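You operate a simulated robot arm through the tools that you are given. There is no shell and no other tool. Be economical: measure what you need, move in short steps, check, and stop when the job is done.

You are at the controls of a simulated robot arm. One attempt, no reset.

Task
Fetch the small bowl and set it on the big white cold pack. Put the pink cube lamp on the till end of the counter away on the work end of the timber table. Take the ice pack that says "0" from the till end of the counter and put it on the display platform. Take the green flat case and put it on the door end of the window bench. Put the C steel setter from the till end of the counter on top of the magnet and the D steel setter on top of the purple bottle. Open the returns bin lid. Do these in any order. Set down upright: pink cube lamp.
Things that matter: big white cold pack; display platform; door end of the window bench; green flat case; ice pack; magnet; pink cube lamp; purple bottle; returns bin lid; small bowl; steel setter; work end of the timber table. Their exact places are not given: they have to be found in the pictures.

The check looks at the end state, three seconds after you hand in, the way a careful person would. Anything else that was tipped, shoved, dropped, spilled or broken makes it a failure. A push-on lid holds only when it is set on centred and level and pressed home; a screw cap is set on level and turned clockwise until tight.

Robot
A 7-joint arm with a two-finger parallel gripper on a trunk, on a base that drives. Base frame: it is fixed to the floor where the robot stands at the start and does not move with it; the origin is under the middle of the robot, x ahead of it, y to its left, z up; the surface under the hand at the start is at about z = 900. Lengths are in mm, angles in degrees, forces in N, time in s.
With the tool pointing down near the work surface it reaches from about 280 to 720 mm from the robot's upright axis, wherever it stands. Its first joint turns from -166.0 to 166.0 degrees. Places, roughly: big white cold pack [500, 750, 1000]; display platform [3400, -300, 300]; door end of the window bench [-1200, 3200, 800]; green flat case [750, 750, 1000]; ice pack [750, 0, 1000]; magnet [750, 1000, 1000]; pink cube lamp [500, -250, 1000]; purple bottle [750, 750, 1000]; returns bin lid [500, -1400, 700]; small bowl [500, 0, 500]; steel setter [750, 1000, 1000]; work end of the timber table [2300, 4800, 800]. Payload 3.43 kg.
The tool frame sits at the grasp point between the pads (the TCP): z along the fingers, y along the line on which they close. The tips reach 34 mm beyond it. Largest opening 128 mm; finger width 24, thickness 12; the body of the gripper, 48 by 130 mm, starts 96 mm behind the TCP.
Orientation is that of the tool frame in the base frame, as a unit quaternion [x, y, z, w]. With the fingers straight down and closing along the base's y, the tool's x points along the base's -x, its y along +y and its z along -z.

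Tools
- The arm moves only by the tool drive_tool. Its argument "deltas" is a list of rows, each a list of 7 numbers: the turn, a rotation vector about the tool's x, y, z in degrees, then the shift along the tool's x, y, z in mm, then the finger opening in mm, from 0 to 128. In form: [[ax, ay, az, tx, ty, tz, jaw], ...]. A call has 1 to 10 rows; each row shifts and turns the commanded pose from where the row before left it, along the tool's axes as they then stand. A row lasts 0.2 s, in which the tool goes at most 50 mm and 8.6 degrees; a call with a longer step from one row to the next is refused whole, and so is a gripper value outside its range. A pose out of reach is approached as far as the arm can. The call stops where the force on the tool passes 40 N (or 10 N more than at its start, if that is more) or the arm is blocked; 0.2 s more then pass. The fingers move at their own pace (about 108 mm/s each) and stop on an object; they squeeze with about 22 N. The grip force told is the motor's: it shows also when the fingers shut on nothing. Time passes only in rows, and 0.2 s behind the last, so rows that do not move let the fingers close. It gives the time, the measured TCP pose, the force on the tool (base axes), the opening and the grip force at its end, in the units of the frame above (readings bear some noise), with the torque about the TCP (base axes, N m) and any sound that the robot's microphone picked up.
- Cameras (640 x 400 px; columns grow to the right, rows downward): "scene" is now at [-11.9, 151.4, 1481.4]; the picture's right is [0.12, -0.99, 0.00], its down [-0.70, -0.09, -0.71] and it looks along [0.70, 0.09, -0.71] (base axes); focal length 251 px, centre (320, 200). "wrist" rides on the gripper at [76, -11, -160] in the tool frame; the picture's right is [0.15, 0.99, 0.00], its down [-0.88, 0.13, -0.46] and it looks along [-0.45, 0.07, 0.89] (tool axes); focal length 234 px, centre (320, 200).
- snapshot(camera): a new picture of that camera. It takes no simulated time.
- slide_trunk(by): slides the trunk up (or, below 0, down) by that many mm; the arm and the scene camera ride with it, the base frame stays. It gives what a move gives, with no picture.
- roll_base(legs): drives the robot by 1 to 6 legs, each [ahead, left, turn to the left] in mm, mm and degrees, along the robot's own axes; the way and the turn of a leg run together, so that a leg with both is an arc; at most 1500 mm and 180 degrees a leg. The arm and the cameras ride along, it lands a little off, and it stops where it bumps. It gives what a move gives.
- aim_head(pan, tilt): turns the head with the scene camera to pan (to the left, within 86 degrees either way) and tilt (down, from -29 to 69), counted from straight ahead of the robot. It gives what a move gives.
- pixel_to_xyz(camera, pixels): for up to 12 pixels [column, row] of the newest picture of that camera ("zoom" is the newest enlarged one), the place [x, y, z] in the base frame of the surface seen there, good to about 3 mm. It takes no simulated time.
- inspect(camera, box): a new picture of the part [left, top, right, bottom] of that camera's present view, enlarged. It takes no simulated time.
- job_done(): hands the job in; it is judged then, once.

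Go step by step. Measure first, check grasps and placings, and put right what went wrong. The budget is 131 turns and 136 pictures, counting those below and the enlarged ones. Unless the task says otherwise, let go and move clear before handing in, and close with one line.

The tools are called after "Emit:" by a JSON object that holds its "fn" and its "kwargs". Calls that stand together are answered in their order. drive_tool: Moves the arm, as the interface text tells. Its arguments: {"type":"object","properties":{"deltas":{"type":"array"}},"required":["deltas"]} The other tools are called the same way: slide_trunk (by) slides the trunk up or down; roll_base (legs) drives the base; aim_head (pan, tilt) turns the head that bears the scene camera; snapshot (camera) takes a picture; pixel_to_xyz (camera, pixels) gives the place of the surface under pixels of a picture; inspect (camera, box) takes an enlarged picture of a part of a camera's view; job_done () hands the job in.

At the start:

```text
clock: 0.0
tcp_pos: [411.1, 100.5, 1153.7]
tcp_rot: [0.0, 1.0, 0.0, 0.0]
contact_force: [0.2, 0.5, 0.6]
torque: [-0.02, 0.02, 0.04]
opening: 128.3
finger_force: 0.1
trunk travel left (down, up): [-200.0, 124.0]
robot x, y, heading: [-2.5, 4.0, -0.1]
head pan, tilt: [7.1, 44.8]
```

scene: 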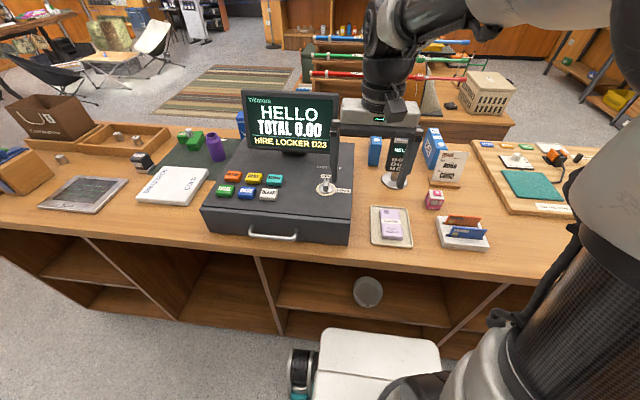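
wrist: 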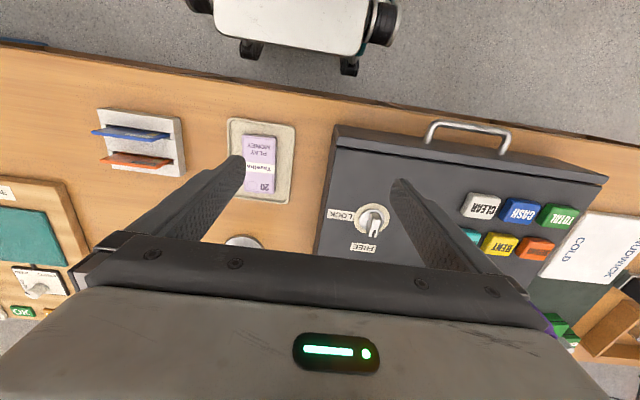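

The scene shows the counter with the till, the cold pack (170,185), the purple bottle (215,147) and the bowl on a shelf (367,291). I'll enlarge the counter's left, middle and right parts.

Emit:
{"fn": "inspect", "kwargs": {"camera": "scene", "box": [0, 90, 240, 240]}}

Emit:
{"fn": "inspect", "kwargs": {"camera": "scene", "box": [340, 110, 580, 260]}}

Emit:
{"fn": "pixel_to_xyz", "kwargs": {"camera": "scene", "pixels": [[170, 185], [215, 147], [367, 291], [434, 198], [375, 150], [432, 148], [119, 137], [62, 159], [142, 160], [190, 140], [83, 194], [200, 155]]}}

```text
2.67 times, centred on (120, 165) of scene
```

zoom: 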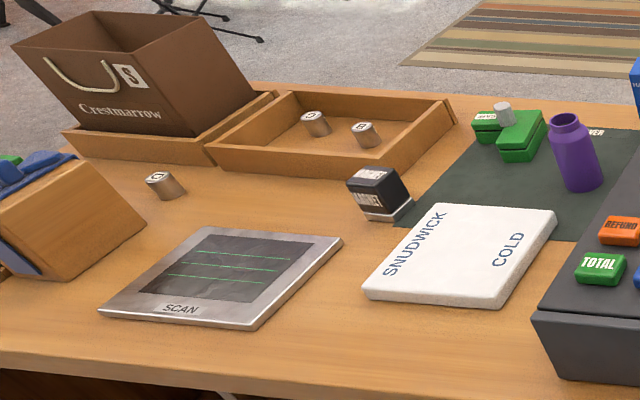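

```text
2.67 times, centred on (460, 185) of scene
```

zoom: 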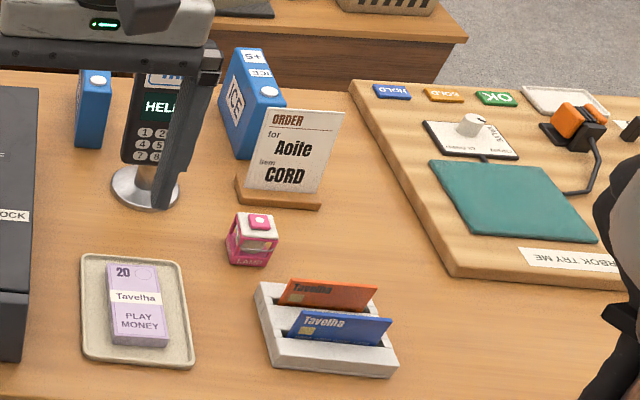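

```text
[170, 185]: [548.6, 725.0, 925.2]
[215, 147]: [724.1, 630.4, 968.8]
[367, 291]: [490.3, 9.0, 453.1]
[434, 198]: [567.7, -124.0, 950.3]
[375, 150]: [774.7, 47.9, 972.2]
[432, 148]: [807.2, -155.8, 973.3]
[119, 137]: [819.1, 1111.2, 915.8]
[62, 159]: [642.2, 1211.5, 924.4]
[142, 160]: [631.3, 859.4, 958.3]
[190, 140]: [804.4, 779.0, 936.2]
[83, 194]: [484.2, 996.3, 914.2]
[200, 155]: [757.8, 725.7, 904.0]
```

I need a closer look at labels: ice packs, setters, green cases. I'll enlarge more tightly.

Emit:
{"fn": "inspect", "kwargs": {"camera": "scene", "box": [100, 120, 180, 170]}}

Emit:
{"fn": "inspect", "kwargs": {"camera": "scene", "box": [170, 110, 250, 160]}}

Emit:
{"fn": "inspect", "kwargs": {"camera": "scene", "box": [360, 115, 456, 175]}}

Emit:
{"fn": "inspect", "kwargs": {"camera": "scene", "box": [0, 130, 80, 180]}}

```text
8.00 times, centred on (140, 145) of scene
```

zoom: 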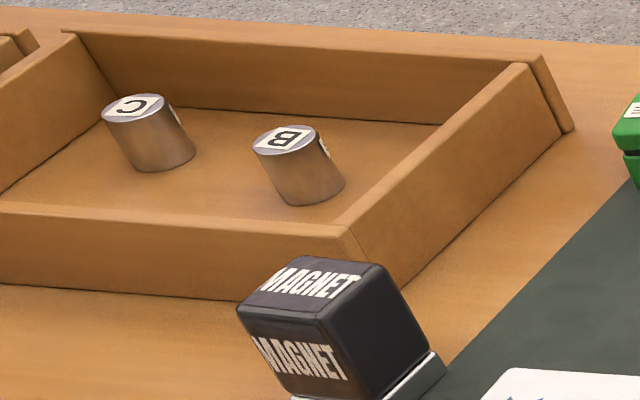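

```text
8.00 times, centred on (210, 135) of scene
```

zoom: 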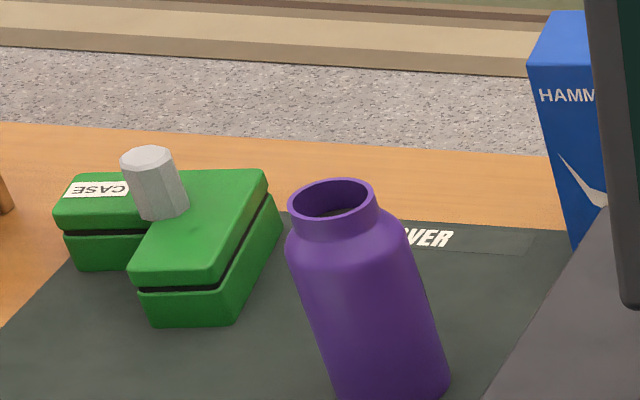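

```text
6.67 times, centred on (408, 145) of scene
```

zoom: 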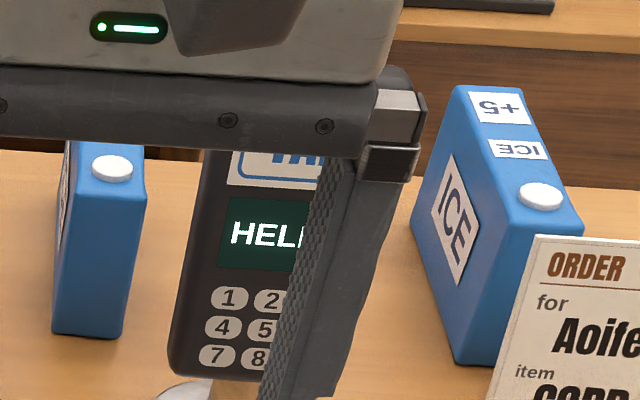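

```text
8.00 times, centred on (40, 155) of scene
```

zoom: 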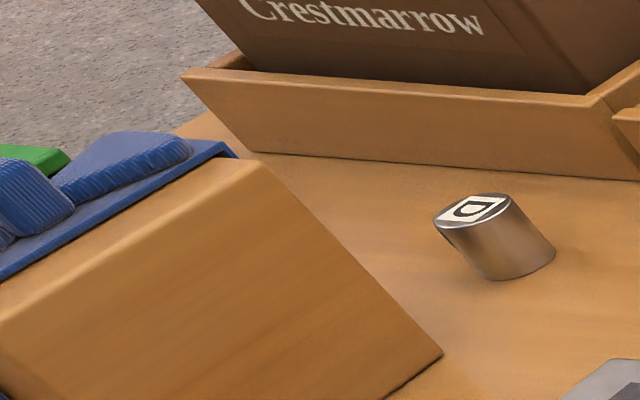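

C is in the tray, D beside the scanner, and one ice pack reads "+5". Now survey the room with the head.

Emit:
{"fn": "aim_head", "kwargs": {"pan": -70, "tilt": 30}}

Emit:
{"fn": "snapshot", "kwargs": {"camera": "scene"}}

Emit:
{"fn": "aim_head", "kwargs": {"pan": 0, "tilt": 12}}

Emit:
{"fn": "snapshot", "kwargs": {"camera": "scene"}}

Emit:
{"fn": "aim_head", "kwargs": {"pan": 60, "tilt": 12}}

Emit:
{"fn": "snapshot", "kwargs": {"camera": "scene"}}

Emit:
{"fn": "aim_head", "kwargs": {"pan": 86, "tilt": 25}}

Emit:
{"fn": "snapshot", "kwargs": {"camera": "scene"}}

```text
clock: 1.5
tcp_pos: [411.5, 100.1, 1153.2]
tcp_rot: [0.0, 1.0, -0.001, 0.0]
contact_force: [-0.1, 0.1, -0.5]
torque: [-0.06, 0.03, -0.02]
opening: 128.1
finger_force: 0.0
trunk travel left (down, up): [-200.0, 124.0]
robot x, y, heading: [0.2, 2.9, -0.1]
head pan, tilt: [-70.0, 30.0]
```

```text
127 pictures are left
```

scene: 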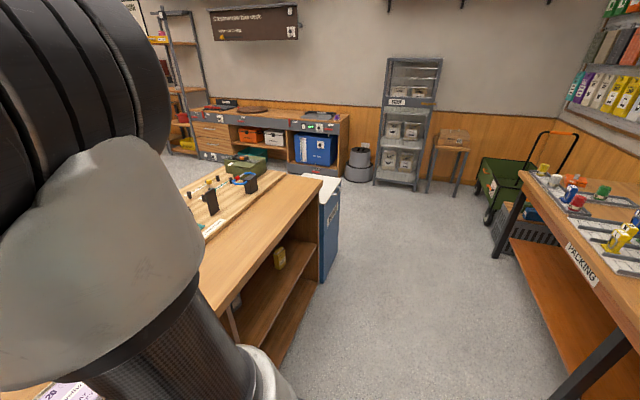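

```text
clock: 2.9
tcp_pos: [410.4, 99.6, 1153.3]
tcp_rot: [0.0, 1.0, 0.0, 0.0]
contact_force: [0.4, -0.3, -0.5]
torque: [-0.03, -0.01, 0.01]
opening: 127.9
finger_force: 0.1
trunk travel left (down, up): [-200.0, 124.0]
robot x, y, heading: [-0.5, -0.3, 0.1]
head pan, tilt: [0.0, 12.0]
```

```text
126 pictures are left
```

scene: 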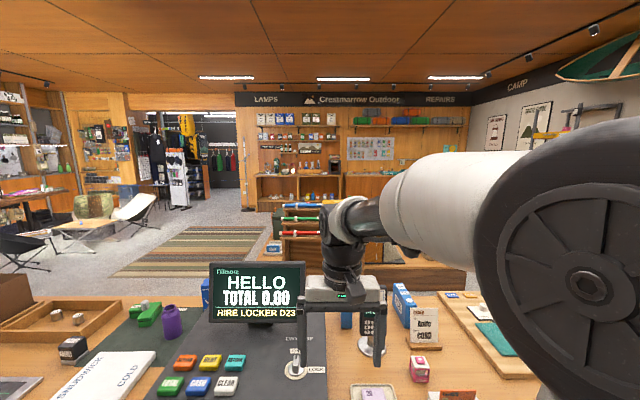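

```text
clock: 4.2
tcp_pos: [411.7, 100.8, 1154.4]
tcp_rot: [0.0, 1.0, 0.0, 0.001]
contact_force: [0.7, -0.4, 0.0]
torque: [0.0, 0.01, -0.02]
opening: 128.1
finger_force: 0.0
trunk travel left (down, up): [-200.0, 124.0]
robot x, y, heading: [-2.9, -2.2, -0.0]
head pan, tilt: [60.0, 12.0]
```

```text
125 pictures are left
```

scene: 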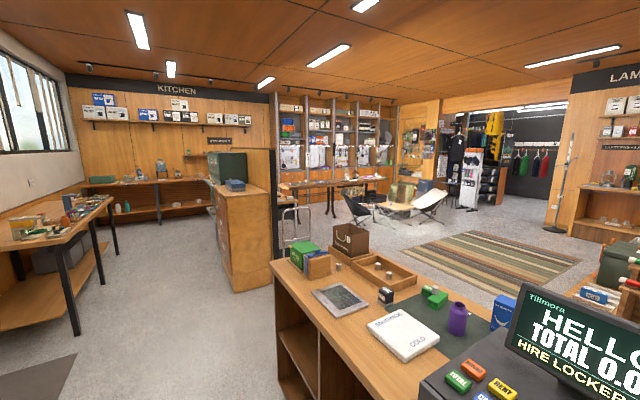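

```text
clock: 5.1
tcp_pos: [411.7, 102.0, 1153.8]
tcp_rot: [-0.001, 1.0, -0.001, 0.0]
contact_force: [-0.3, 0.1, 0.2]
torque: [0.03, -0.01, 0.01]
opening: 128.1
finger_force: 0.1
trunk travel left (down, up): [-200.0, 124.0]
robot x, y, heading: [1.5, -3.4, 0.0]
head pan, tilt: [85.9, 25.0]
```

```text
124 pictures are left
```

scene: 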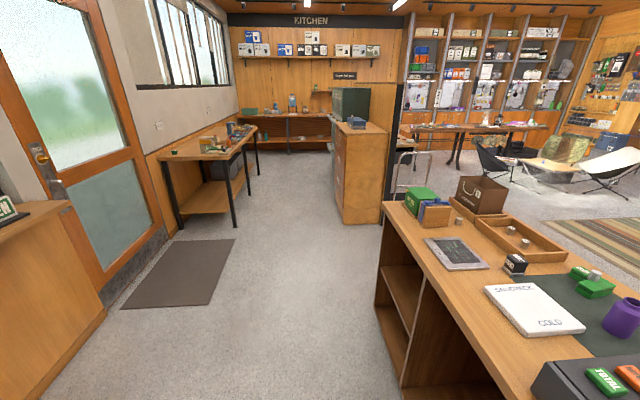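

The returns bin is at the counter's right end, window bench left of the door mat, timber table beyond at (470,130). I'll lift the arm out of the way and look at the ice packs and green cases.

Emit:
{"fn": "drive_tool", "kwargs": {"deltas": [[0, 0, 0, 0, 0, -50, 128], [0, 0, 0, 0, -50, -30, 128], [0, 0, 0, 0, -50, -30, 128], [0, 0, 0, 0, -50, -30, 128], [0, 0, 0, 0, -50, 0, 128], [0, 0, 0, 0, -50, 0, 128]]}}

Emit:
{"fn": "aim_head", "kwargs": {"pan": 5, "tilt": 40}}

Emit:
{"fn": "snapshot", "kwargs": {"camera": "scene"}}

Emit:
{"fn": "snapshot", "kwargs": {"camera": "wrist"}}

```text
refused: row 2 steps farther than a row can; nothing moved
```

```text
clock: 6.7
tcp_pos: [411.1, 100.9, 1154.1]
tcp_rot: [0.0, 1.0, 0.0, 0.0]
contact_force: [0.4, 0.3, 0.9]
torque: [0.04, -0.01, 0.03]
opening: 127.8
finger_force: 0.1
trunk travel left (down, up): [-200.0, 124.0]
robot x, y, heading: [-0.4, -1.2, 0.0]
head pan, tilt: [5.0, 40.0]
```

```text
123 pictures are left
```

scene: 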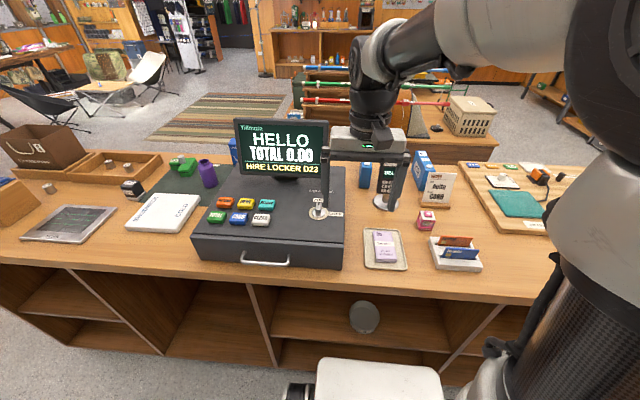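

```text
122 pictures are left
```

wrist: 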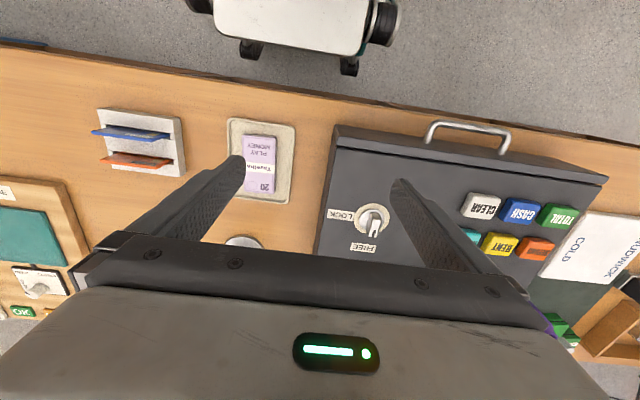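

The row steps must total ≤50 mm. I'll shift the arm right with smaller steps and inspect the ice packs.

Emit:
{"fn": "drive_tool", "kwargs": {"deltas": [[0, 0, 0, 0, 0, -50, 128], [0, 0, 0, 0, -40, -30, 128], [0, 0, 0, 0, -40, -30, 128], [0, 0, 0, 0, -50, 0, 128], [0, 0, 0, 0, -50, 0, 128], [0, 0, 0, 0, -50, 0, 128]]}}

Emit:
{"fn": "snapshot", "kwargs": {"camera": "wrist"}}

Emit:
{"fn": "inspect", "kwargs": {"camera": "scene", "box": [340, 140, 460, 215]}}

Emit:
{"fn": "inspect", "kwargs": {"camera": "scene", "box": [150, 140, 246, 200]}}

```text
clock: 8.1
tcp_pos: [408.8, -129.6, 1263.4]
tcp_rot: [-0.001, 1.0, 0.0, 0.0]
contact_force: [-0.7, 0.2, -0.4]
torque: [-0.01, 0.02, 0.02]
opening: 127.7
finger_force: 0.1
trunk travel left (down, up): [-200.0, 124.0]
robot x, y, heading: [-0.5, 0.8, 0.1]
head pan, tilt: [5.0, 40.0]
```

```text
121 pictures are left
```

wrist: 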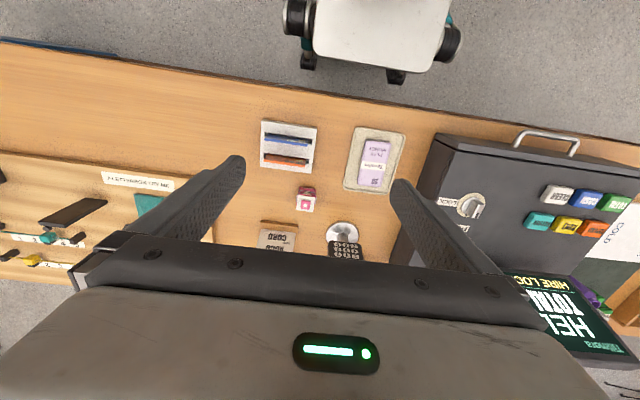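

```text
5.33 times, centred on (400, 178) of scene
```

zoom: 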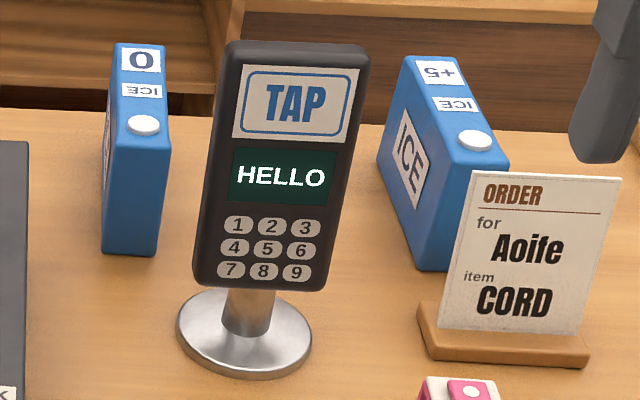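

```text
6.67 times, centred on (198, 170) of scene
```

zoom: 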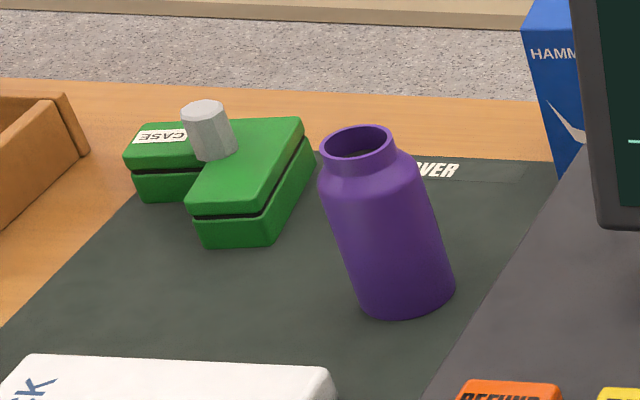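

Pack "0" stands at (363,170). I'll measure it, its neighbours, the lamp and the counter edge.

Emit:
{"fn": "snapshot", "kwargs": {"camera": "scene"}}

Emit:
{"fn": "inspect", "kwargs": {"camera": "scene", "box": [340, 140, 460, 240]}}

Emit:
{"fn": "pixel_to_xyz", "kwargs": {"camera": "scene", "pixels": [[363, 151], [370, 151], [361, 164], [371, 165], [366, 175], [366, 186], [395, 172], [383, 203], [345, 180], [350, 282], [440, 292], [430, 185]]}}

Emit:
{"fn": "pixel_to_xyz", "kwargs": {"camera": "zoom", "pixels": [[110, 45], [165, 45], [105, 130], [165, 130], [430, 365], [460, 365], [430, 395], [455, 395], [440, 410], [490, 330], [420, 320], [445, 355]]}}

```text
118 pictures are left
```

scene: 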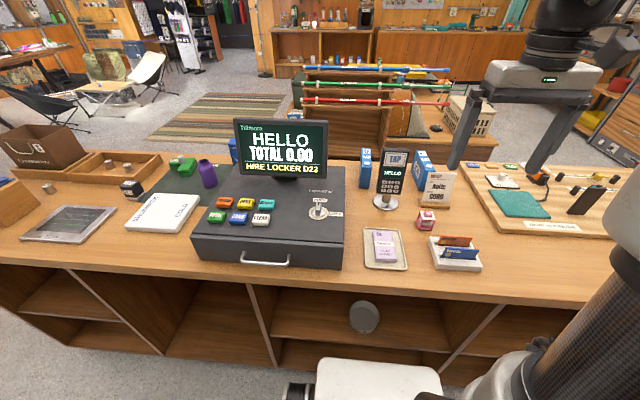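

```text
4.00 times, centred on (400, 190) of scene
```

zoom: 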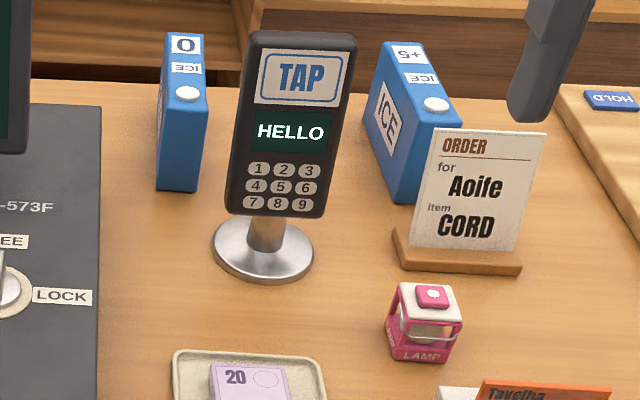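

```text
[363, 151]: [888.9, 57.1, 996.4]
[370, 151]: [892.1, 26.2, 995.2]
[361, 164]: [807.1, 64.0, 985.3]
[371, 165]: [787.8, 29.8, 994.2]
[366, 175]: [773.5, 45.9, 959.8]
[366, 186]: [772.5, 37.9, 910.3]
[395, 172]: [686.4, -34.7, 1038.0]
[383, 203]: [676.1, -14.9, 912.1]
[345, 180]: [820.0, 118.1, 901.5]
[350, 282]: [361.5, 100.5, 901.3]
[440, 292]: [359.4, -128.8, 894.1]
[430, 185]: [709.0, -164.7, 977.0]
```

```text
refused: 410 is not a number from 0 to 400
```

Pack "0" spans x 775–890, y 28–64, z to 996. Measure the lamp, robot base and furniture behind the counter.

Emit:
{"fn": "pixel_to_xyz", "kwargs": {"camera": "zoom", "pixels": [[400, 288], [455, 292], [432, 295], [390, 345], [448, 355], [420, 325], [410, 315], [394, 300], [460, 320], [170, 370], [315, 370], [400, 260]]}}

Emit:
{"fn": "pixel_to_xyz", "kwargs": {"camera": "scene", "pixels": [[380, 360], [380, 395], [330, 140], [300, 120], [455, 160], [290, 160], [250, 130], [370, 80], [470, 80], [520, 155], [620, 150], [440, 130]]}}

```text
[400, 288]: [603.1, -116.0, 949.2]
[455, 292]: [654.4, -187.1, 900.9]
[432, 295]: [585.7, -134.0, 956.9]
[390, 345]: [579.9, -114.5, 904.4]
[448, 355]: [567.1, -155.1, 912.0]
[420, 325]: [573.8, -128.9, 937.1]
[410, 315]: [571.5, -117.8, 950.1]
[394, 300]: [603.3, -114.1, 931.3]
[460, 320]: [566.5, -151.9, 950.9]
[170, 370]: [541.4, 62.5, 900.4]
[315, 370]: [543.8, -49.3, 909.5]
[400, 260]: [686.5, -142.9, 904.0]
```

```text
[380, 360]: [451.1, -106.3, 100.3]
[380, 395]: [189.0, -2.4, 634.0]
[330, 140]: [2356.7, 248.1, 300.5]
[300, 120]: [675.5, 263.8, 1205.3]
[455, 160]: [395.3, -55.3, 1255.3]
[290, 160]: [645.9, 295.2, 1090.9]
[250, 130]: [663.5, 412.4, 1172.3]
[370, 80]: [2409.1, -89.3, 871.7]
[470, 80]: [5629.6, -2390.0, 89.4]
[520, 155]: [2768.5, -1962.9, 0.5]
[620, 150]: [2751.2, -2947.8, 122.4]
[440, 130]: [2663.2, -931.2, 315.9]
```

The aisle behind the counter is open (furniture at x≥2350). The lamp is a ~38 mm cube at about (586,-134); I'll hover above it and check its yaw with the wrist camera.

Emit:
{"fn": "drive_tool", "kwargs": {"deltas": [[0, 0, 0, -45, 0, 20, 80], [0, 0, 0, -45, 0, 20, 80], [0, 0, 0, -45, -4, 20, 80], [0, 0, 0, -42, 0, 20, 80], [0, 0, 0, 0, 0, 45, 80], [0, 0, 0, 0, 0, 45, 80], [0, 0, 0, 0, 0, 30, 80]]}}

Emit:
{"fn": "inspect", "kwargs": {"camera": "wrist", "box": [220, 125, 420, 250]}}

Emit:
{"fn": "pixel_to_xyz", "kwargs": {"camera": "zoom", "pixels": [[320, 200], [300, 200], [340, 200], [320, 180]]}}

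```text
clock: 9.7
tcp_pos: [588.0, -134.8, 1064.4]
tcp_rot: [0.0, 1.0, 0.0, 0.0]
contact_force: [0.3, 0.0, 0.5]
torque: [0.01, 0.0, -0.02]
opening: 79.8
finger_force: 0.1
trunk travel left (down, up): [-200.0, 124.0]
robot x, y, heading: [3.5, -3.4, -0.1]
head pan, tilt: [5.0, 40.0]
```

```text
3.20 times, centred on (320, 188) of wrist
```

zoom: 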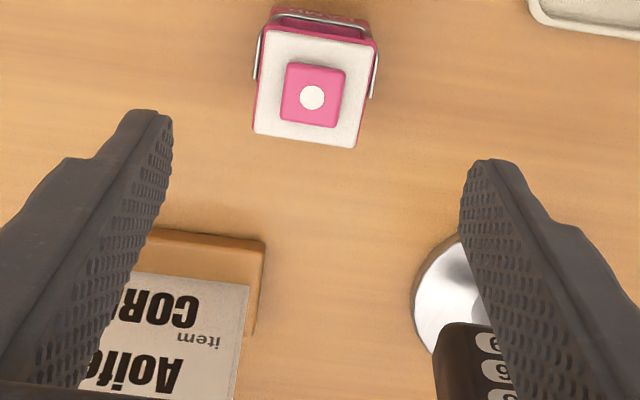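

```text
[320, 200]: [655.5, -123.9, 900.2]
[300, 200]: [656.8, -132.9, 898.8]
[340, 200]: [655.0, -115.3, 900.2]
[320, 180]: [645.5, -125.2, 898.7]
```

The lamp appears aligned with base axes once camera roll is taken out. Measure its top corners.

Emit:
{"fn": "pixel_to_xyz", "kwargs": {"camera": "zoom", "pixels": [[260, 125], [350, 142], [368, 50], [272, 32], [312, 97], [312, 140], [258, 75], [372, 75]]}}

```text
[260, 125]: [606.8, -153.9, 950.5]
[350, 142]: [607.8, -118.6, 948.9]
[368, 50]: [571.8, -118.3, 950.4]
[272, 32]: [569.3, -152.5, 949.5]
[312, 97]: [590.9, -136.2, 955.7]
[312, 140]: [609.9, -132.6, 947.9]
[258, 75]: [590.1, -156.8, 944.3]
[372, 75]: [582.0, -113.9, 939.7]
```

Center (589,-136). Descend and grip along y.

Emit:
{"fn": "drive_tool", "kwargs": {"deltas": [[0, 0, 0, 0, -1, 50, 80], [0, 0, 0, 0, 0, 45, 80], [0, 0, 0, 0, 0, 26, 80], [0, 0, 0, 0, 0, 0, 20], [0, 0, 0, 0, 0, 0, 20], [0, 0, 0, 0, 0, 0, 20], [0, 0, 0, 0, 0, -30, 20], [0, 0, 0, 0, 0, -30, 20]]}}

Emit:
{"fn": "inspect", "kwargs": {"camera": "wrist", "box": [220, 125, 420, 250]}}

```text
clock: 11.4
tcp_pos: [585.3, -132.8, 1002.6]
tcp_rot: [-0.001, 1.0, 0.0, -0.001]
contact_force: [-0.6, -0.5, -1.5]
torque: [0.03, -0.04, -0.01]
opening: 41.6
finger_force: 21.8
trunk travel left (down, up): [-200.0, 124.0]
robot x, y, heading: [3.0, 1.2, 0.1]
head pan, tilt: [5.0, 40.0]
```

```text
3.20 times, centred on (320, 188) of wrist
```

zoom: 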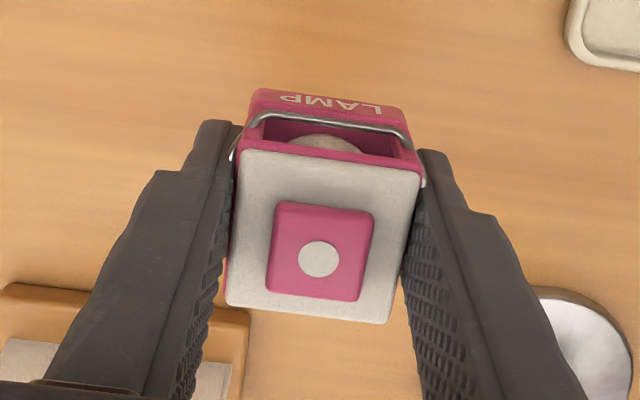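

Lamp is held (opening 41.6). Lift high, retract, then look left to plan the route.

Emit:
{"fn": "drive_tool", "kwargs": {"deltas": [[0, 0, 0, 0, 0, -50, 20], [0, 0, 0, 0, 0, -50, 20], [0, 0, 0, 0, 0, -50, 20], [0, 0, 0, 40, 0, -30, 20], [0, 0, 0, 40, 10, -25, 20], [0, 0, 0, 40, 20, 0, 20], [0, 0, 0, 40, 20, 0, 20], [0, 0, 0, 30, 30, 0, 20]]}}

Emit:
{"fn": "aim_head", "kwargs": {"pan": 55, "tilt": 22}}

Emit:
{"fn": "snapshot", "kwargs": {"camera": "scene"}}

Emit:
{"fn": "pixel_to_xyz", "kwargs": {"camera": "scene", "pixels": [[220, 280], [265, 265], [272, 260], [270, 145], [285, 245], [345, 195], [320, 200], [120, 270], [400, 190], [280, 200], [360, 160], [300, 160]]}}

```text
clock: 13.2
tcp_pos: [395.7, -53.5, 1209.0]
tcp_rot: [-0.001, 1.0, 0.0, -0.001]
contact_force: [0.4, -0.3, -0.1]
torque: [0.01, 0.02, -0.02]
opening: 41.4
finger_force: 21.8
trunk travel left (down, up): [-200.0, 124.0]
robot x, y, heading: [-3.7, 2.7, 0.2]
head pan, tilt: [5.0, 40.0]
```

```text
clock: 14.4
tcp_pos: [397.0, -53.5, 1208.3]
tcp_rot: [0.0, 1.0, -0.001, 0.0]
contact_force: [-0.4, -0.2, -1.3]
torque: [0.0, 0.02, 0.02]
opening: 41.9
finger_force: 22.3
trunk travel left (down, up): [-200.0, 124.0]
robot x, y, heading: [-0.2, -2.4, 0.1]
head pan, tilt: [55.0, 22.0]
```

```text
114 pictures are left
```

scene: 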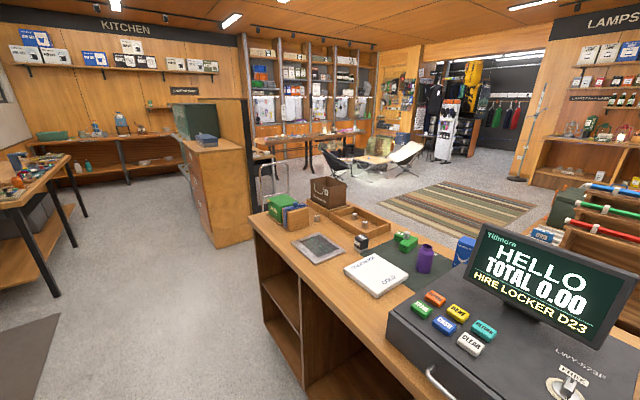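

```text
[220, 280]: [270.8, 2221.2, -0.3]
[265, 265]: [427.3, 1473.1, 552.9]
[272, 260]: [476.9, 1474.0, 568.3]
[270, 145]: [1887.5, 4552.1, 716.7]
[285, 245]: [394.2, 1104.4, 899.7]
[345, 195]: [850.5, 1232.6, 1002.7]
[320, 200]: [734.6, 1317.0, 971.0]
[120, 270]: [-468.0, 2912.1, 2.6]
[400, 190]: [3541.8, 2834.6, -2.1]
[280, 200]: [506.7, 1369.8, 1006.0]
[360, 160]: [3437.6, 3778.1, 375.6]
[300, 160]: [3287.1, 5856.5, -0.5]
```

Counter ends at y≈1474. Measure the cabinet, hand truck and the table.

Emit:
{"fn": "pixel_to_xyz", "kwargs": {"camera": "scene", "pixels": [[216, 246], [252, 238], [188, 195], [247, 210], [262, 185], [286, 190], [262, 205], [320, 134], [355, 131], [285, 140], [307, 175], [334, 160]]}}

Emit:
{"fn": "inspect", "kwargs": {"camera": "scene", "box": [180, 100, 420, 250]}}

```text
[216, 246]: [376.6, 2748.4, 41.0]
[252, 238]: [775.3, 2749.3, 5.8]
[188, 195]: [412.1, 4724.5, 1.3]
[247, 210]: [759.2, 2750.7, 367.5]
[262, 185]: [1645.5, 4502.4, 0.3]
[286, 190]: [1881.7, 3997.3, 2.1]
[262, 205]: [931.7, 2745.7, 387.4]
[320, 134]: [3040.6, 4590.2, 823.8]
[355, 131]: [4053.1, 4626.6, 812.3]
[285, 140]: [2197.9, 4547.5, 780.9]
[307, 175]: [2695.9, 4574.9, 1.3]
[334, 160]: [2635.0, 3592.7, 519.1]
```

```text
2.67 times, centred on (300, 175) of scene
```

zoom: 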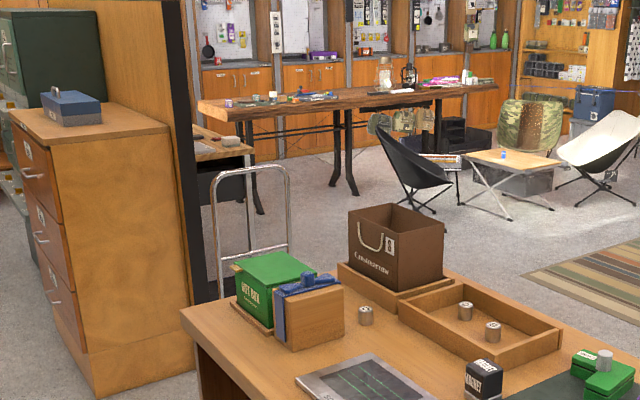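

The path: left past the counter end (y>1474), forward through the gap before the cabinet (y 2748), then to the table (front edge y≈4550).

Emit:
{"fn": "roll_base", "kwargs": {"legs": [[0, 1500, 0], [0, 600, 0], [1500, 0, 0], [200, 0, 0], [0, 0, 90]]}}

Emit:
{"fn": "aim_head", "kwargs": {"pan": 0, "tilt": 28}}

Emit:
{"fn": "snapshot", "kwargs": {"camera": "scene"}}

```text
clock: 46.8
tcp_pos: [1774.6, 2460.5, 1208.1]
tcp_rot: [-0.691, 0.723, 0.0, 0.0]
contact_force: [-0.1, 0.3, -0.8]
torque: [-0.02, 0.02, 0.02]
opening: 41.7
finger_force: 22.1
trunk travel left (down, up): [-200.0, 124.0]
robot x, y, heading: [1700.7, 2064.4, 87.5]
head pan, tilt: [55.0, 22.0]
```

```text
clock: 48.0
tcp_pos: [1773.7, 2460.4, 1208.5]
tcp_rot: [-0.69, 0.724, 0.0, -0.001]
contact_force: [-0.1, -0.7, -0.8]
torque: [-0.03, 0.01, 0.0]
opening: 41.6
finger_force: 22.1
trunk travel left (down, up): [-200.0, 124.0]
robot x, y, heading: [1702.5, 2065.5, 87.2]
head pan, tilt: [0.0, 28.0]
```

```text
112 pictures are left
```

scene: 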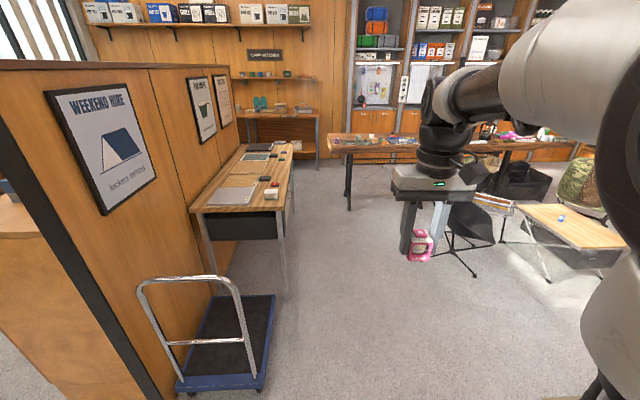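

Clear corridor ahead between the trolley (260,380) and the chair (450,265). Measure the edges.

Emit:
{"fn": "pixel_to_xyz", "kwargs": {"camera": "scene", "pixels": [[265, 388], [275, 300], [285, 290], [475, 276], [447, 238], [350, 208], [330, 140], [332, 150], [400, 150], [380, 137]]}}

Emit:
{"fn": "roll_base", "kwargs": {"legs": [[0, 0, 2.6], [1200, 0, 0]]}}

Emit:
{"fn": "aim_head", "kwargs": {"pan": -12, "tilt": 28}}

Emit:
{"fn": "snapshot", "kwargs": {"camera": "scene"}}

```text
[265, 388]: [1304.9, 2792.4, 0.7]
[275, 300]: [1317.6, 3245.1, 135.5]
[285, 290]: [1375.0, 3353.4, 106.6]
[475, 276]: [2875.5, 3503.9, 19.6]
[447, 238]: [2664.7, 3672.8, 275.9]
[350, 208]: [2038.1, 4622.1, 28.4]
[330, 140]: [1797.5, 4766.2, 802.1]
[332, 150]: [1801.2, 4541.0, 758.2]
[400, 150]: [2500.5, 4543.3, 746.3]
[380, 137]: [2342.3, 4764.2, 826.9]
```

```text
clock: 54.4
tcp_pos: [1752.0, 3646.2, 1208.3]
tcp_rot: [0.708, -0.706, 0.0, 0.0]
contact_force: [0.4, -0.4, -0.4]
torque: [0.0, -0.02, 0.02]
opening: 41.5
finger_force: 21.9
trunk travel left (down, up): [-200.0, 124.0]
robot x, y, heading: [1701.1, 3246.3, 90.3]
head pan, tilt: [0.0, 28.0]
```

```text
clock: 55.2
tcp_pos: [1752.8, 3646.4, 1208.3]
tcp_rot: [0.708, -0.706, -0.001, 0.0]
contact_force: [-0.2, 0.4, -0.7]
torque: [0.03, 0.01, 0.05]
opening: 41.6
finger_force: 21.8
trunk travel left (down, up): [-200.0, 124.0]
robot x, y, heading: [1703.8, 3251.4, 90.1]
head pan, tilt: [-12.0, 28.0]
```

```text
111 pictures are left
```

scene: 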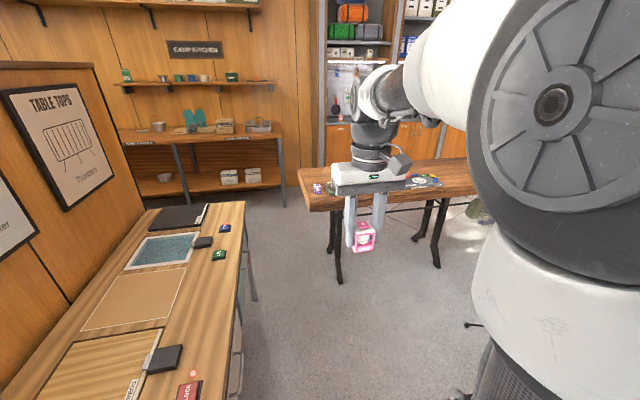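

Now move right toward x≈2050 and forward to y≈3900, then view the table top.

Emit:
{"fn": "roll_base", "kwargs": {"legs": [[0, -330, 0], [650, 0, 0]]}}

Emit:
{"fn": "aim_head", "kwargs": {"pan": 0, "tilt": 42}}

Emit:
{"fn": "snapshot", "kwargs": {"camera": "scene"}}

Emit:
{"fn": "snapshot", "kwargs": {"camera": "wrist"}}

```text
clock: 62.1
tcp_pos: [2076.3, 4296.7, 1209.1]
tcp_rot: [0.709, -0.705, 0.0, 0.0]
contact_force: [0.0, 0.3, -1.0]
torque: [0.05, 0.0, -0.02]
opening: 41.6
finger_force: 22.2
trunk travel left (down, up): [-200.0, 124.0]
robot x, y, heading: [2028.1, 3900.5, 90.6]
head pan, tilt: [-12.0, 28.0]
```

```text
clock: 62.9
tcp_pos: [2077.2, 4296.7, 1209.6]
tcp_rot: [0.709, -0.705, 0.0, 0.0]
contact_force: [0.3, 0.3, 0.0]
torque: [0.02, 0.02, -0.01]
opening: 41.5
finger_force: 22.5
trunk travel left (down, up): [-200.0, 124.0]
robot x, y, heading: [2030.5, 3899.4, 90.4]
head pan, tilt: [0.0, 42.0]
```

```text
110 pictures are left
```

scene: 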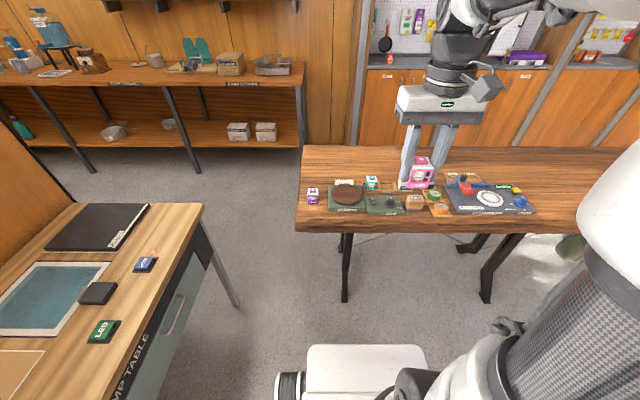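

```text
109 pictures are left
```

wrist: 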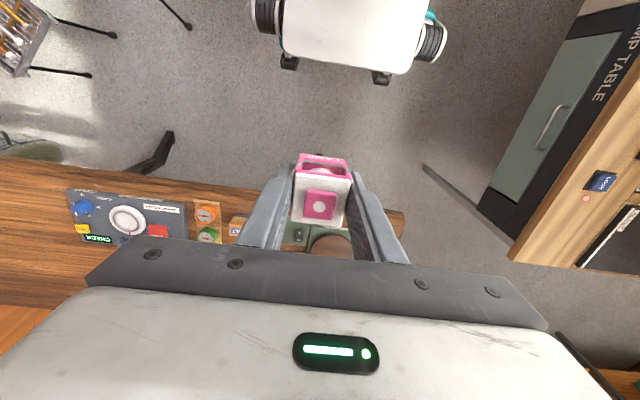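

The work boards occupy the front; free timber lies behind them at (340,160) and (500,168). Measure.

Emit:
{"fn": "inspect", "kwargs": {"camera": "scene", "box": [290, 130, 610, 330]}}

Emit:
{"fn": "pixel_to_xyz", "kwargs": {"camera": "scene", "pixels": [[304, 147], [385, 148], [340, 165], [300, 215], [500, 168], [560, 165], [520, 192], [480, 185], [345, 184], [372, 182], [550, 190], [313, 195]]}}

```text
2.00 times, centred on (450, 230) of scene
```

zoom: 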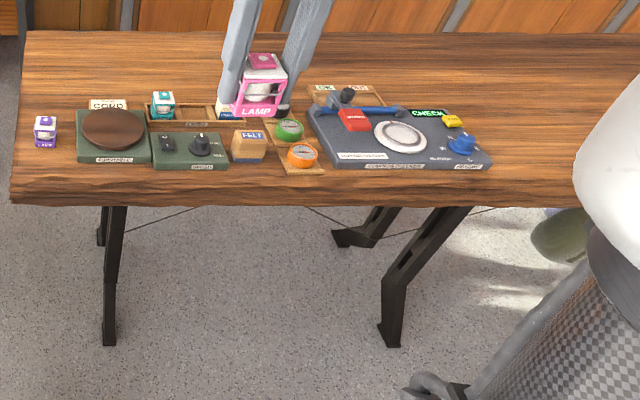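

```text
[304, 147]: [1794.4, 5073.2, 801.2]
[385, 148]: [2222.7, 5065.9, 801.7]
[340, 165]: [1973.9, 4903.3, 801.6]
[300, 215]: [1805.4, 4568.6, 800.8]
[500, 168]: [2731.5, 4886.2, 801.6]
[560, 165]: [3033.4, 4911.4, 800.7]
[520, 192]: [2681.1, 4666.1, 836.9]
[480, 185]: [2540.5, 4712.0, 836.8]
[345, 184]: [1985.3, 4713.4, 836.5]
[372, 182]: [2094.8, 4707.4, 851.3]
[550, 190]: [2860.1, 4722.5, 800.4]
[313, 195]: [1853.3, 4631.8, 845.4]
```

Free timber behind the trays at about (2070,4890), z 801. Drive forward 340 and extend over it.

Emit:
{"fn": "roll_base", "kwargs": {"legs": [[340, 0, 0]]}}

Emit:
{"fn": "drive_tool", "kwargs": {"deltas": [[0, 0, 0, -45, 0, 0, 20], [0, 0, 0, -45, 0, 0, 20], [0, 0, 0, -45, 0, 0, 20], [0, 0, 0, -45, 0, 0, 20], [0, 0, 0, -45, 0, 20, 20], [0, 0, 0, -25, 0, 40, 20], [0, 0, 0, 0, 0, 50, 20], [0, 0, 0, 0, 0, 50, 20], [0, 0, 0, 0, 0, 50, 20]]}}

Emit:
{"fn": "snapshot", "kwargs": {"camera": "wrist"}}

Emit:
{"fn": "snapshot", "kwargs": {"camera": "scene"}}

```text
clock: 65.1
tcp_pos: [2069.3, 4632.1, 1208.4]
tcp_rot: [0.714, -0.701, 0.0, -0.001]
contact_force: [0.2, 0.3, -1.0]
torque: [-0.03, -0.03, 0.01]
opening: 41.6
finger_force: 21.5
trunk travel left (down, up): [-200.0, 124.0]
robot x, y, heading: [2020.5, 4237.9, 91.0]
head pan, tilt: [0.0, 42.0]
```

```text
clock: 67.1
tcp_pos: [2064.6, 4883.3, 997.8]
tcp_rot: [0.714, -0.7, 0.0, 0.0]
contact_force: [0.3, 0.2, 0.7]
torque: [0.03, 0.02, 0.0]
opening: 41.5
finger_force: 21.9
trunk travel left (down, up): [-200.0, 124.0]
robot x, y, heading: [2023.2, 4236.2, 90.8]
head pan, tilt: [0.0, 42.0]
```

```text
107 pictures are left
```

wrist: 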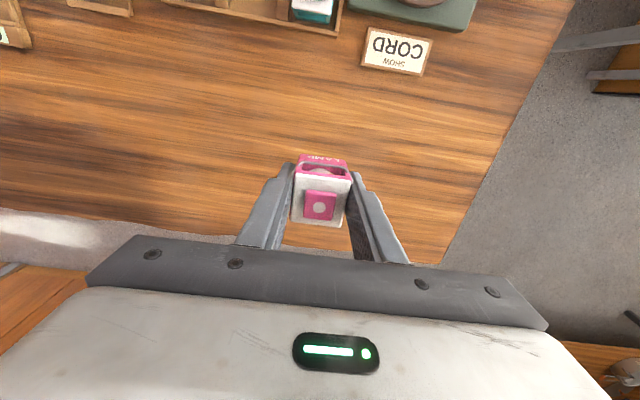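

```text
106 pictures are left
```

scene: 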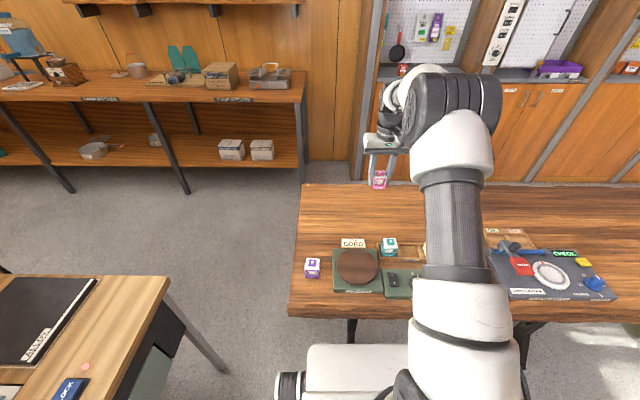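

The spot below is clear. Lower in steps, the last ones slow.

Emit:
{"fn": "drive_tool", "kwargs": {"deltas": [[0, 0, 0, 0, 0, 50, 20], [0, 0, 0, 0, 0, 50, 20], [0, 0, 0, 0, 0, 40, 20], [0, 0, 0, 0, 0, 7, 20], [0, 0, 0, 0, 0, 3, 20], [0, 0, 0, 0, 0, 3, 20]]}}

```text
clock: 68.5
tcp_pos: [2066.8, 4883.5, 846.5]
tcp_rot: [0.713, -0.701, -0.001, 0.001]
contact_force: [-0.2, 0.1, -0.1]
torque: [-0.01, -0.05, -0.02]
opening: 41.5
finger_force: 22.2
trunk travel left (down, up): [-200.0, 124.0]
robot x, y, heading: [2025.2, 4235.5, 91.0]
head pan, tilt: [0.0, 42.0]
```

Emit:
{"fn": "drive_tool", "kwargs": {"deltas": [[0, 0, 0, 0, 0, 2, 20], [0, 0, 0, 0, 0, 1.5, 20], [0, 0, 0, 0, 0, 1, 20]]}}

```text
clock: 69.3
tcp_pos: [2066.2, 4882.8, 840.9]
tcp_rot: [0.713, -0.701, 0.0, 0.0]
contact_force: [-0.1, -0.3, -1.3]
torque: [0.0, 0.01, 0.01]
opening: 41.4
finger_force: 22.3
trunk travel left (down, up): [-200.0, 124.0]
robot x, y, heading: [2021.5, 4234.7, 90.8]
head pan, tilt: [0.0, 42.0]
```

No contact yet at 841; creep down.

Emit:
{"fn": "drive_tool", "kwargs": {"deltas": [[0, 0, 0, 0, 0, 1, 20], [0, 0, 0, 0, 0, 1, 20], [0, 0, 0, 0, 0, 0, 20]]}}

Emit:
{"fn": "inspect", "kwargs": {"camera": "wrist", "box": [220, 125, 420, 250]}}

```text
clock: 70.1
tcp_pos: [2065.3, 4882.6, 841.2]
tcp_rot: [0.713, -0.701, 0.0, 0.0]
contact_force: [1.4, -1.3, 10.3]
torque: [-0.13, -0.03, 0.04]
opening: 41.6
finger_force: 22.4
trunk travel left (down, up): [-200.0, 124.0]
robot x, y, heading: [2023.5, 4235.4, 90.9]
head pan, tilt: [0.0, 42.0]
```

```text
3.20 times, centred on (320, 188) of wrist
```

zoom: 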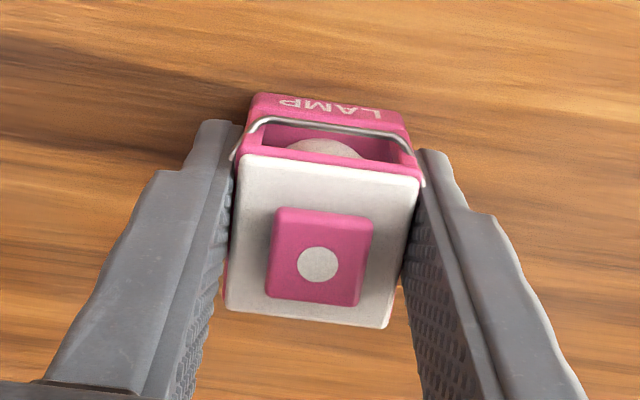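

Contact at 10 N: seated. Open and rise.

Emit:
{"fn": "drive_tool", "kwargs": {"deltas": [[0, 0, 0, 0, 0, 0, 70], [0, 0, 0, 0, 0, 0, 70], [0, 0, 0, 0, 0, -30, 70], [0, 0, 0, 0, 0, -50, 70], [0, 0, 0, 0, 0, -50, 70], [0, 0, 0, 0, 0, -50, 70], [0, 0, 0, 0, 0, -50, 70], [0, 0, 0, 0, 0, -50, 70], [0, 0, 0, 0, 0, -50, 70], [0, 0, 0, 40, 0, -20, 70]]}}

Emit:
{"fn": "inspect", "kwargs": {"camera": "wrist", "box": [160, 100, 480, 300]}}

Emit:
{"fn": "drive_tool", "kwargs": {"deltas": [[0, 0, 0, 50, 0, 0, 70], [0, 0, 0, 50, 0, 0, 70], [0, 0, 0, 50, 0, 0, 70], [0, 0, 0, 50, 0, 0, 70]]}}

Emit:
{"fn": "snapshot", "kwargs": {"camera": "scene"}}

```text
clock: 72.3
tcp_pos: [2066.5, 4840.7, 1190.2]
tcp_rot: [0.713, -0.701, -0.001, 0.001]
contact_force: [-0.4, 0.9, -0.6]
torque: [-0.02, 0.02, 0.03]
opening: 70.2
finger_force: 0.1
trunk travel left (down, up): [-200.0, 124.0]
robot x, y, heading: [2020.9, 4237.1, 91.2]
head pan, tilt: [0.0, 42.0]
```

```text
2.00 times, centred on (320, 200) of wrist
```

zoom: 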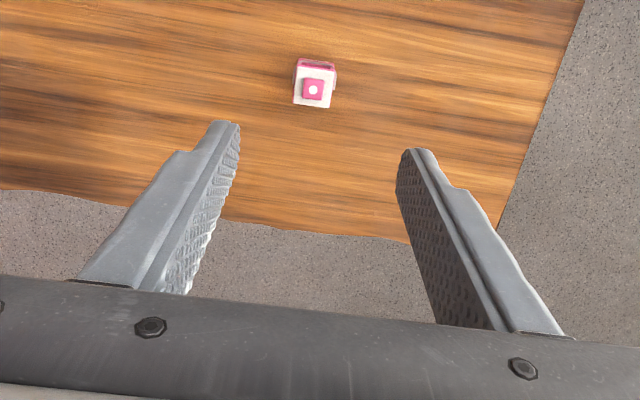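

```text
clock: 73.3
tcp_pos: [2068.5, 4641.1, 1190.0]
tcp_rot: [0.713, -0.701, 0.0, 0.0]
contact_force: [-0.7, 1.0, -0.2]
torque: [-0.04, -0.02, -0.01]
opening: 69.8
finger_force: 0.1
trunk travel left (down, up): [-200.0, 124.0]
robot x, y, heading: [2021.2, 4236.9, 90.8]
head pan, tilt: [0.0, 42.0]
```

```text
103 pictures are left
```

scene: 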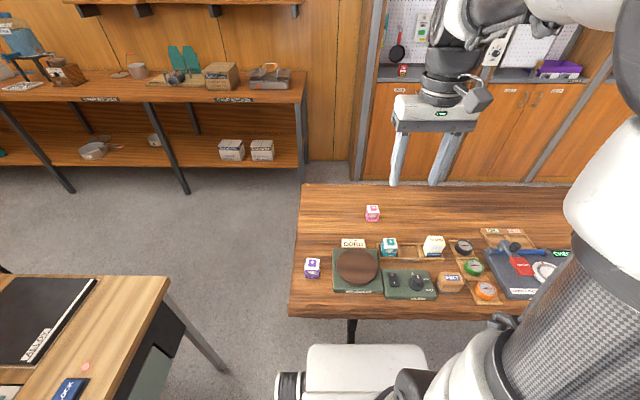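

Lamp stands upright at (372,213). Now drive to the customer side of the counter for the ice pack: back off, turn to face −x, and slide to y≈45.

Emit:
{"fn": "roll_base", "kwargs": {"legs": [[-1500, 0, 0], [-500, 0, 0], [0, 0, 89.2], [450, 0, 0], [0, 1500, 0]]}}

Emit:
{"fn": "aim_head", "kwargs": {"pan": 15, "tilt": 35}}

Emit:
{"fn": "snapshot", "kwargs": {"camera": "scene"}}

```text
clock: 103.2
tcp_pos: [1255.7, 826.0, 1190.4]
tcp_rot: [1.0, 0.007, -0.001, 0.0]
contact_force: [0.7, -0.4, 0.4]
torque: [-0.02, -0.01, -0.02]
opening: 70.0
finger_force: 0.1
trunk travel left (down, up): [-200.0, 124.0]
robot x, y, heading: [1663.7, 779.6, -179.4]
head pan, tilt: [0.0, 42.0]
```

```text
clock: 104.0
tcp_pos: [1255.5, 828.0, 1191.1]
tcp_rot: [1.0, 0.006, 0.0, 0.0]
contact_force: [0.3, 0.1, -0.8]
torque: [-0.01, -0.03, -0.02]
opening: 70.1
finger_force: 0.1
trunk travel left (down, up): [-200.0, 124.0]
robot x, y, heading: [1665.0, 779.2, -179.3]
head pan, tilt: [15.0, 35.0]
```

```text
102 pictures are left
```

scene: 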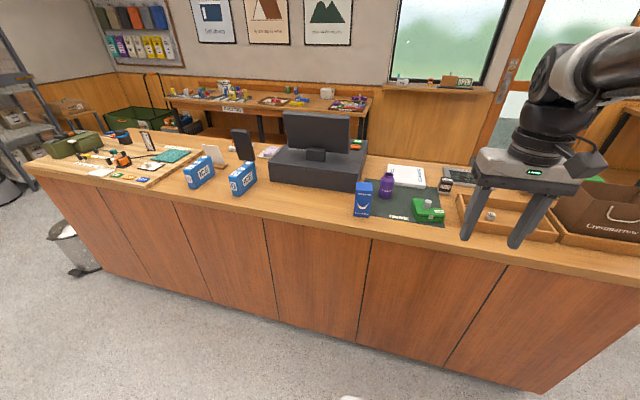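

From this side everything on the counter is reachable. I'll do the setters first: approach the counter at y≈920 and look.

Emit:
{"fn": "roll_base", "kwargs": {"legs": [[0, -140, 0], [350, 0, 0]]}}

Emit:
{"fn": "aim_head", "kwargs": {"pan": 8, "tilt": 52}}

Emit:
{"fn": "snapshot", "kwargs": {"camera": "scene"}}

Emit:
{"fn": "snapshot", "kwargs": {"camera": "wrist"}}

```text
clock: 107.8
tcp_pos: [903.2, 959.2, 1191.2]
tcp_rot: [1.0, 0.007, 0.0, 0.0]
contact_force: [1.0, -0.3, -0.5]
torque: [-0.01, 0.01, 0.0]
opening: 70.0
finger_force: 0.0
trunk travel left (down, up): [-200.0, 124.0]
robot x, y, heading: [1314.8, 912.5, -179.0]
head pan, tilt: [15.0, 35.0]
```

```text
clock: 108.6
tcp_pos: [905.2, 957.5, 1190.3]
tcp_rot: [1.0, 0.007, -0.001, 0.001]
contact_force: [0.1, -0.6, -0.9]
torque: [-0.04, 0.01, -0.03]
opening: 70.1
finger_force: 0.1
trunk travel left (down, up): [-200.0, 124.0]
robot x, y, heading: [1309.8, 916.8, -178.8]
head pan, tilt: [8.0, 52.0]
```

```text
101 pictures are left
```

scene: 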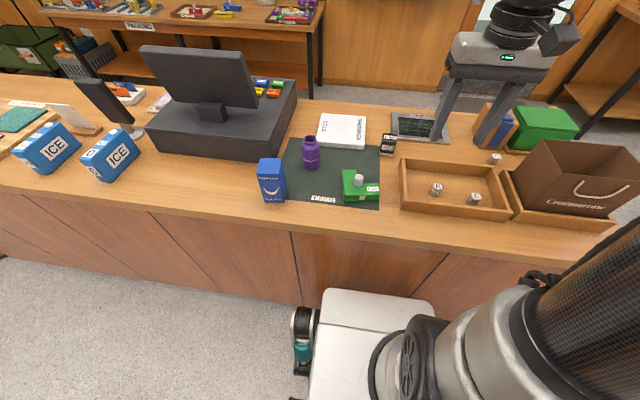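

```text
100 pictures are left
```

wrist: 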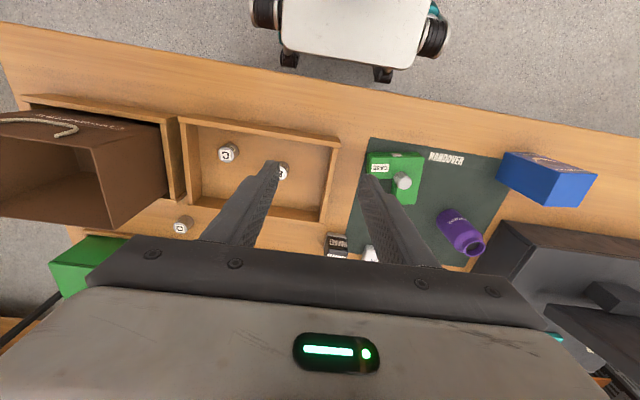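

Setter C at wrist (227,154), D at (181,227). Enlarge the case/bottle/magnet area and measure.

Emit:
{"fn": "inspect", "kwargs": {"camera": "scene", "box": [280, 100, 520, 250]}}

Emit:
{"fn": "pixel_to_xyz", "kwargs": {"camera": "zoom", "pixels": [[522, 250], [523, 270], [576, 148], [575, 163], [280, 105], [285, 95], [92, 80], [83, 97], [210, 213], [185, 200], [250, 240], [170, 245]]}}

Emit:
{"fn": "inspect", "kwargs": {"camera": "wrist", "box": [330, 130, 530, 255]}}

```text
2.67 times, centred on (400, 175) of scene
```

zoom: 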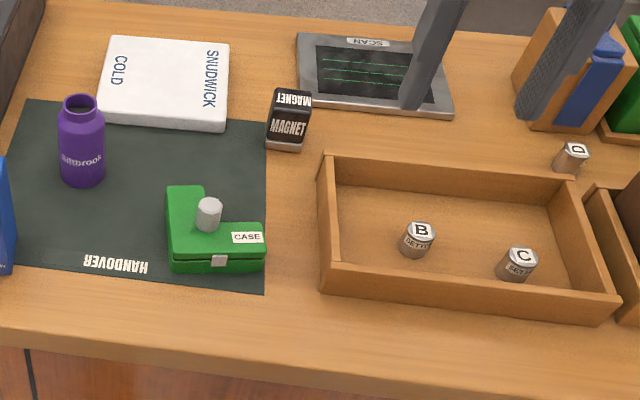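

```text
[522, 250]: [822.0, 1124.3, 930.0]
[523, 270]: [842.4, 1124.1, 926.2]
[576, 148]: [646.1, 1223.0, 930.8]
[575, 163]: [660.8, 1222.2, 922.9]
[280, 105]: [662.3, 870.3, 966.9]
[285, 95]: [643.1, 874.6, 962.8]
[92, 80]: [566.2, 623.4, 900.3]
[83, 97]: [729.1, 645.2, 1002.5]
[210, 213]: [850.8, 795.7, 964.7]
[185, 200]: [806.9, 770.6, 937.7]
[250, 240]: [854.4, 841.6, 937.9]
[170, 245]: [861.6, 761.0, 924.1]
```

```text
3.20 times, centred on (430, 192) of wrist
```

zoom: 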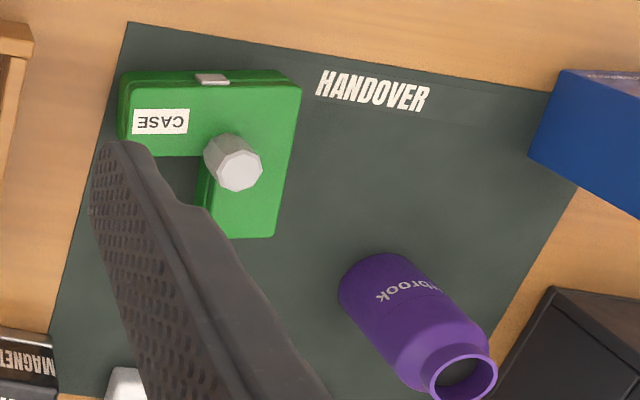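

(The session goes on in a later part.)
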